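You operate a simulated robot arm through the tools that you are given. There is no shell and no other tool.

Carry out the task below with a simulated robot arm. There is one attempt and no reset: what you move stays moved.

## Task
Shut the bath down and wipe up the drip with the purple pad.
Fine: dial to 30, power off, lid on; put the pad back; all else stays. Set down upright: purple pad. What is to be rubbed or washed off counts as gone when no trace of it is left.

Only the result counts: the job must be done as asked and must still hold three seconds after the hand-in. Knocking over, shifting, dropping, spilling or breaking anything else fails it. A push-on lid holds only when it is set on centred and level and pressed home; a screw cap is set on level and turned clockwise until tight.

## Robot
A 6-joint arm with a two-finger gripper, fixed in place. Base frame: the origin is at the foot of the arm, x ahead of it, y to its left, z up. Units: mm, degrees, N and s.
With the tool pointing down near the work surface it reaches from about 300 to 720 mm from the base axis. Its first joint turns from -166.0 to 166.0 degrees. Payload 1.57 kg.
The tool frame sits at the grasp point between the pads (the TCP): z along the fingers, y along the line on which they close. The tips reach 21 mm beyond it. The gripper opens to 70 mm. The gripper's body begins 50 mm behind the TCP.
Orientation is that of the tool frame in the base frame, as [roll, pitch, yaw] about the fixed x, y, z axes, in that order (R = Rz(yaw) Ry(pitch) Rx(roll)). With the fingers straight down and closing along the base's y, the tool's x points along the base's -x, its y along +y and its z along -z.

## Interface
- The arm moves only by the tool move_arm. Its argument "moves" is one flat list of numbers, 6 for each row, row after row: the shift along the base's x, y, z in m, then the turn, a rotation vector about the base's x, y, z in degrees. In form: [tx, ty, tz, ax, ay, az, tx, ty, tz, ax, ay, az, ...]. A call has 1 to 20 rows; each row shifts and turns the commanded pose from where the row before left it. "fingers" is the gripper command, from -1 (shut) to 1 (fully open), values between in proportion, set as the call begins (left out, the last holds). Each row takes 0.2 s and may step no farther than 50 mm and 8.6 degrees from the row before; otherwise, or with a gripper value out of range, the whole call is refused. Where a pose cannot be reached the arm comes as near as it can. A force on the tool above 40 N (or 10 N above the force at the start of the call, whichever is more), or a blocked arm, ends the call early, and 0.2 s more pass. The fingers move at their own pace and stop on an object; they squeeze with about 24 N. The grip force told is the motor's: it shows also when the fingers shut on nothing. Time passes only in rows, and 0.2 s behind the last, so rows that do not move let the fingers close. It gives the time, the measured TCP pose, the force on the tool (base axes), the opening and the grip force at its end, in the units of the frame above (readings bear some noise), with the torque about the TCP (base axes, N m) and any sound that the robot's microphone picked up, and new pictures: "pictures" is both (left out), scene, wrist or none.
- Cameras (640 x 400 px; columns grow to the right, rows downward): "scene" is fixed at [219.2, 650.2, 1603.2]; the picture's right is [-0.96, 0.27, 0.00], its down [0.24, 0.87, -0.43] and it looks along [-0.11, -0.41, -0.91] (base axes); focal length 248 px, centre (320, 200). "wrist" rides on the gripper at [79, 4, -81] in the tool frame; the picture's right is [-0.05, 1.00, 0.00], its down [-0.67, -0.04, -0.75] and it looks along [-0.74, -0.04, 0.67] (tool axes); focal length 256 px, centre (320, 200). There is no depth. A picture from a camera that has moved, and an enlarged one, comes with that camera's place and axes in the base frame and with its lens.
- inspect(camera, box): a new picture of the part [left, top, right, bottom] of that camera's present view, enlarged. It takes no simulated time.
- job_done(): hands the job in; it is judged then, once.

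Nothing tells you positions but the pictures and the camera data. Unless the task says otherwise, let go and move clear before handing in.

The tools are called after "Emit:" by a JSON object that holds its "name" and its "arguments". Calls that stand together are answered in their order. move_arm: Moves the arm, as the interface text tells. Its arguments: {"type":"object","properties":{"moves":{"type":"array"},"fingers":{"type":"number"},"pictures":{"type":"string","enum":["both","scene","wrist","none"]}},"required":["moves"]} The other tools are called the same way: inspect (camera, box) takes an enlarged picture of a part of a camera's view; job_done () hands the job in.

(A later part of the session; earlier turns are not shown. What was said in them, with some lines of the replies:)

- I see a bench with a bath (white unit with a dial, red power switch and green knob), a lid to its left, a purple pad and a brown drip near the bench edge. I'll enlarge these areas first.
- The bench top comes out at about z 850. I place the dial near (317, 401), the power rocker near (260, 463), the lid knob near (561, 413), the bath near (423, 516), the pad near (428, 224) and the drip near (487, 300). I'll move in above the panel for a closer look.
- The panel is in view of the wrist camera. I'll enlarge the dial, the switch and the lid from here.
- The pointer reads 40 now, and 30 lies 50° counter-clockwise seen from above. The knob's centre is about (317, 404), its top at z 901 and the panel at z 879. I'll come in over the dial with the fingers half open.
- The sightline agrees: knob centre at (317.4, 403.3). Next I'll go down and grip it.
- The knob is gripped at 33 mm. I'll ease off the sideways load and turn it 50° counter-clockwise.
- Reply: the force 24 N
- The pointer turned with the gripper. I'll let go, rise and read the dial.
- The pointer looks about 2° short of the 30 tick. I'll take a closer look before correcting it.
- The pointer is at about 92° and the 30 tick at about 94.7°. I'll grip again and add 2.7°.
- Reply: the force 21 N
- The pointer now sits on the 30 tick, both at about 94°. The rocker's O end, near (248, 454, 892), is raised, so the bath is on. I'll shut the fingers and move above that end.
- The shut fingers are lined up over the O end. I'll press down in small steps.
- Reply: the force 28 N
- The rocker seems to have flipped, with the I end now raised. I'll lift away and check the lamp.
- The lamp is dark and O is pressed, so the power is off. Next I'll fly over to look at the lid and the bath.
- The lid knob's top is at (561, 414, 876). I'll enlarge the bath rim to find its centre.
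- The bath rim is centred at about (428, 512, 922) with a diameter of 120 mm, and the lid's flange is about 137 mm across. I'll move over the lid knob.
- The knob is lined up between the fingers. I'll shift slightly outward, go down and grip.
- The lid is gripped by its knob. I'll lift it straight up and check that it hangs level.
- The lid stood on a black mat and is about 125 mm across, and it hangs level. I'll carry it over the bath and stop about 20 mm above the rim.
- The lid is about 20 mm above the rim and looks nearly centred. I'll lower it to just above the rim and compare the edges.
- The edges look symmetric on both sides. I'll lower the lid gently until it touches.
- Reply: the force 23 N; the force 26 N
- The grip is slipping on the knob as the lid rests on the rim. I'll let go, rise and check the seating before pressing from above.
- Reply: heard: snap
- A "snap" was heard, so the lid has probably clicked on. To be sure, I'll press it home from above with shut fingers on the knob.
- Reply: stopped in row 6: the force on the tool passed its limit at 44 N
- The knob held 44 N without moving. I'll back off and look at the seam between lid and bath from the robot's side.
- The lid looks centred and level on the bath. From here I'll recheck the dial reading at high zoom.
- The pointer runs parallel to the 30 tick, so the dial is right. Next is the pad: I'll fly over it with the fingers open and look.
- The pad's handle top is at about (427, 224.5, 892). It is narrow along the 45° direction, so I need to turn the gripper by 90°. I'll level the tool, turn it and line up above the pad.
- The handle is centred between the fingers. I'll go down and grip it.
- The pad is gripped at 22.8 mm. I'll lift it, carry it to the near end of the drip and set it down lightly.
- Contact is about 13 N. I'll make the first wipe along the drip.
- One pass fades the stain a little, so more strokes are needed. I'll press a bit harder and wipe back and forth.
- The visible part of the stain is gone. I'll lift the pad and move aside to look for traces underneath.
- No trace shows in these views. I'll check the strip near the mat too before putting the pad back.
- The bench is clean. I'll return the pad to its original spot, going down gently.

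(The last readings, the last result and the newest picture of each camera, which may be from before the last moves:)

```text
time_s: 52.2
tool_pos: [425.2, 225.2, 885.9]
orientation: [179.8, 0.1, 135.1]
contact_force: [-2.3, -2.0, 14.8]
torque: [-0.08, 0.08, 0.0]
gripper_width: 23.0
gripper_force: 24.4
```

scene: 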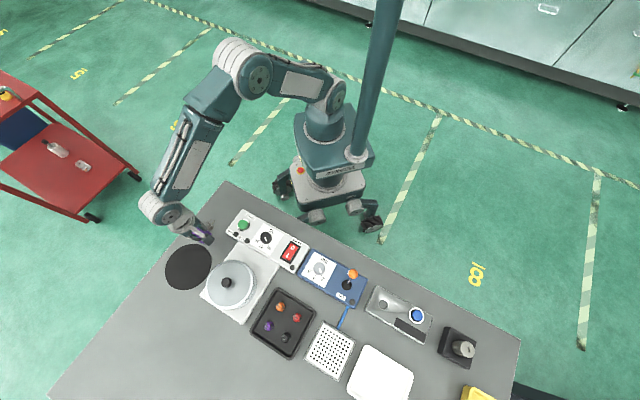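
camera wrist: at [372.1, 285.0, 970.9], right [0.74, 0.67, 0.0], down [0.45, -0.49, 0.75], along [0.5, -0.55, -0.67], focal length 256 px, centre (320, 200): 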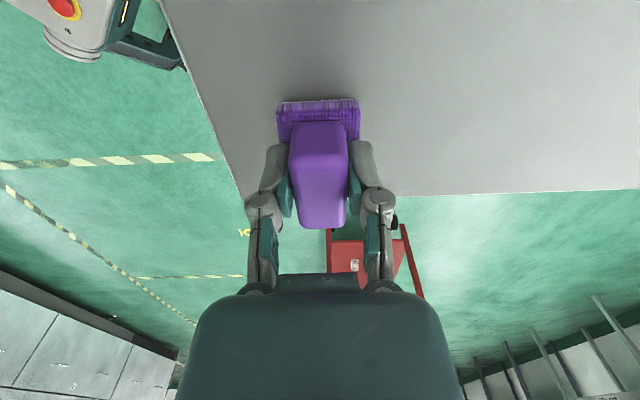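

The pad is down, with about 15 N on it. I'll release it and rise clear.

Emit:
{"name": "move_arm", "arguments": {"moves": [0, 0, 0.0008, 0, 0, 0, 0, 0, 0, 0, 0, 0, 0, 0, 0, 0, 0, 0], "fingers": 0.7, "pictures": "none"}}

Emit:
{"name": "move_arm", "arguments": {"moves": [0, 0, 0.02, 0, 0, 0, 0, 0, 0.04, 0, 0, 0, 0, 0, 0.05, 0, 0, 0, -0.03, 0, 0.04, 0, 0, 0, -0.04, -0.02, 0.02, 0, 0, 0, -0.04, -0.02, 0.02, 0, 0, 0, 0, 0, 0, 0, 0, 0], "pictures": "both"}}

Emit:
{"name": "inspect", "arguments": {"camera": "scene", "box": [160, 170, 320, 270]}}

Emit:
{"name": "inspect", "arguments": {"camera": "scene", "box": [200, 180, 248, 210]}}

Emit:
{"name": "inspect", "arguments": {"camera": "scene", "box": [180, 240, 276, 320]}}

```text
time_s: 53.0
tool_pos: [426.2, 224.8, 883.6]
orientation: [180.0, 0.1, 135.1]
contact_force: [0.1, 0.3, 0.0]
torque: [0.01, -0.02, -0.03]
gripper_width: 59.7
gripper_force: 0.0
```

```text
time_s: 54.6
tool_pos: [312.9, 184.7, 1075.1]
orientation: [180.0, 0.2, 135.1]
contact_force: [-0.2, 0.0, 1.0]
torque: [-0.01, -0.01, 0.03]
gripper_width: 59.7
gripper_force: 0.1
camera wrist: at [260.8, 244.2, 1156.8], right [0.74, 0.67, 0.0], down [0.45, -0.49, 0.75], along [0.5, -0.55, -0.67], focal length 256 px, centre (320, 200)
```

scene: 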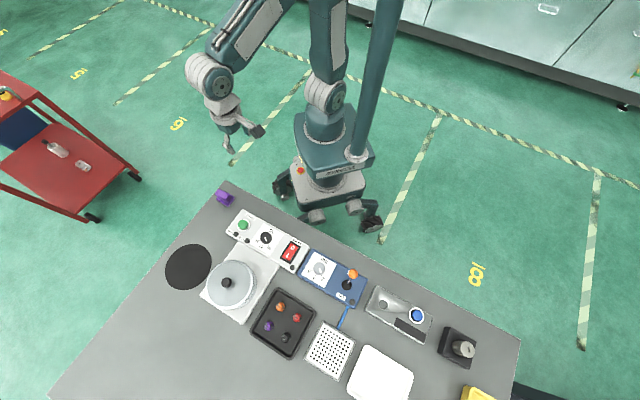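
wrist: 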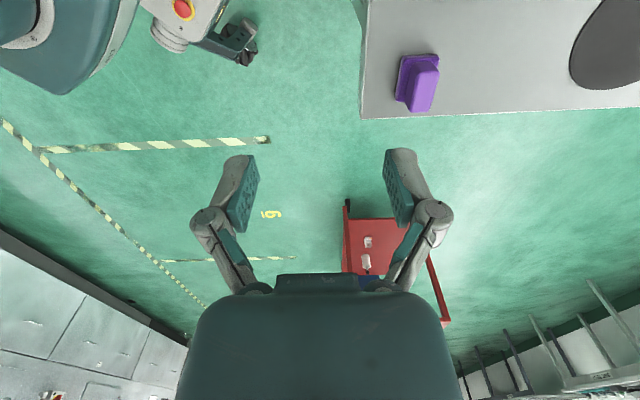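

```text
4.00 times, centred on (240, 220) of scene
camera zoom: at [219.2, 650.2, 1603.2], right [-0.96, 0.27, 0.0], down [0.24, 0.87, -0.43], along [-0.11, -0.41, -0.91], focal length 991 px, centre (640, 120)
```

zoom: 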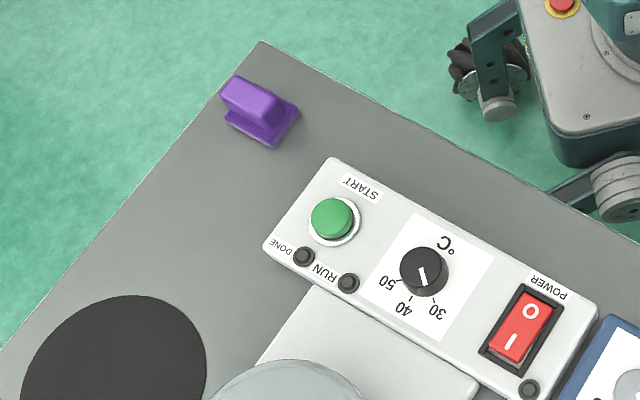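

```text
13.33 times, centred on (224, 195) of scene
camera zoom: at [219.2, 650.2, 1603.2], right [-0.96, 0.27, 0.0], down [0.24, 0.87, -0.43], along [-0.11, -0.41, -0.91], focal length 3302 px, centre (1600, 267)
```

zoom: 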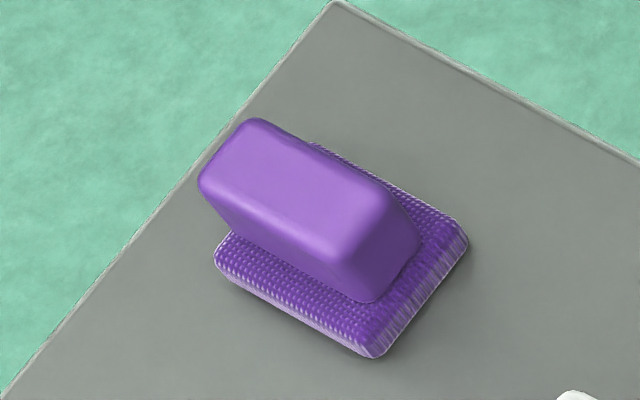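

```text
5.00 times, centred on (228, 280) of scene
camera zoom: at [219.2, 650.2, 1603.2], right [-0.96, 0.27, 0.0], down [0.24, 0.87, -0.43], along [-0.11, -0.41, -0.91], focal length 1238 px, centre (780, -200)
```

zoom: 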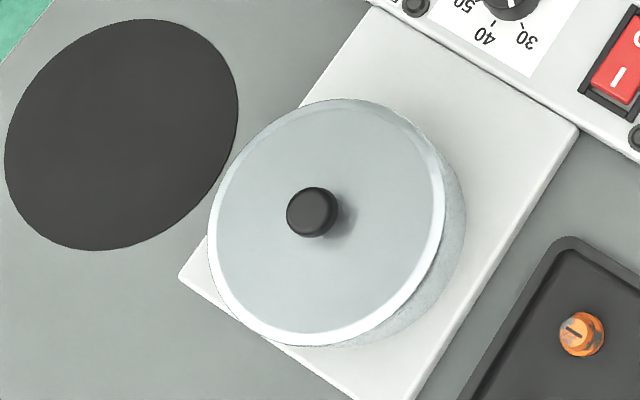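

The dial is on 30, the power lamp is out with O pressed, and the lid clicked on and sits level. The drip is gone, the pad is back upright in its place, and the arm is clear, so I'm handing in.

Emit:
{"name": "job_done", "arguments": {}}

```text
The job is handed in.
```

The bath is shut down and the drip is wiped up. I've handed the job in, but the result wasn't reported back to me.

- **Dial:** it's set to 30, with the pointer lined up on the 30 mark in a close-up view.
- **Power:** the rocker is pressed to O and the power lamp is out.
- **Lid:** it's on the bath, and I heard it snap as I set it down. I then pressed it from above to about 44 N and it didn't move. In the pictures it looks centred and level.
- **Drip:** no trace shows from either camera after a few passes with the purple pad.
- **Purple pad:** it's upright and back where it was, matching its starting position in the pictures.

Nothing else on the bench was touched or looks moved. The black mat the lid had been standing on is still in its place. The gripper is empty and the arm is clear of the bench.
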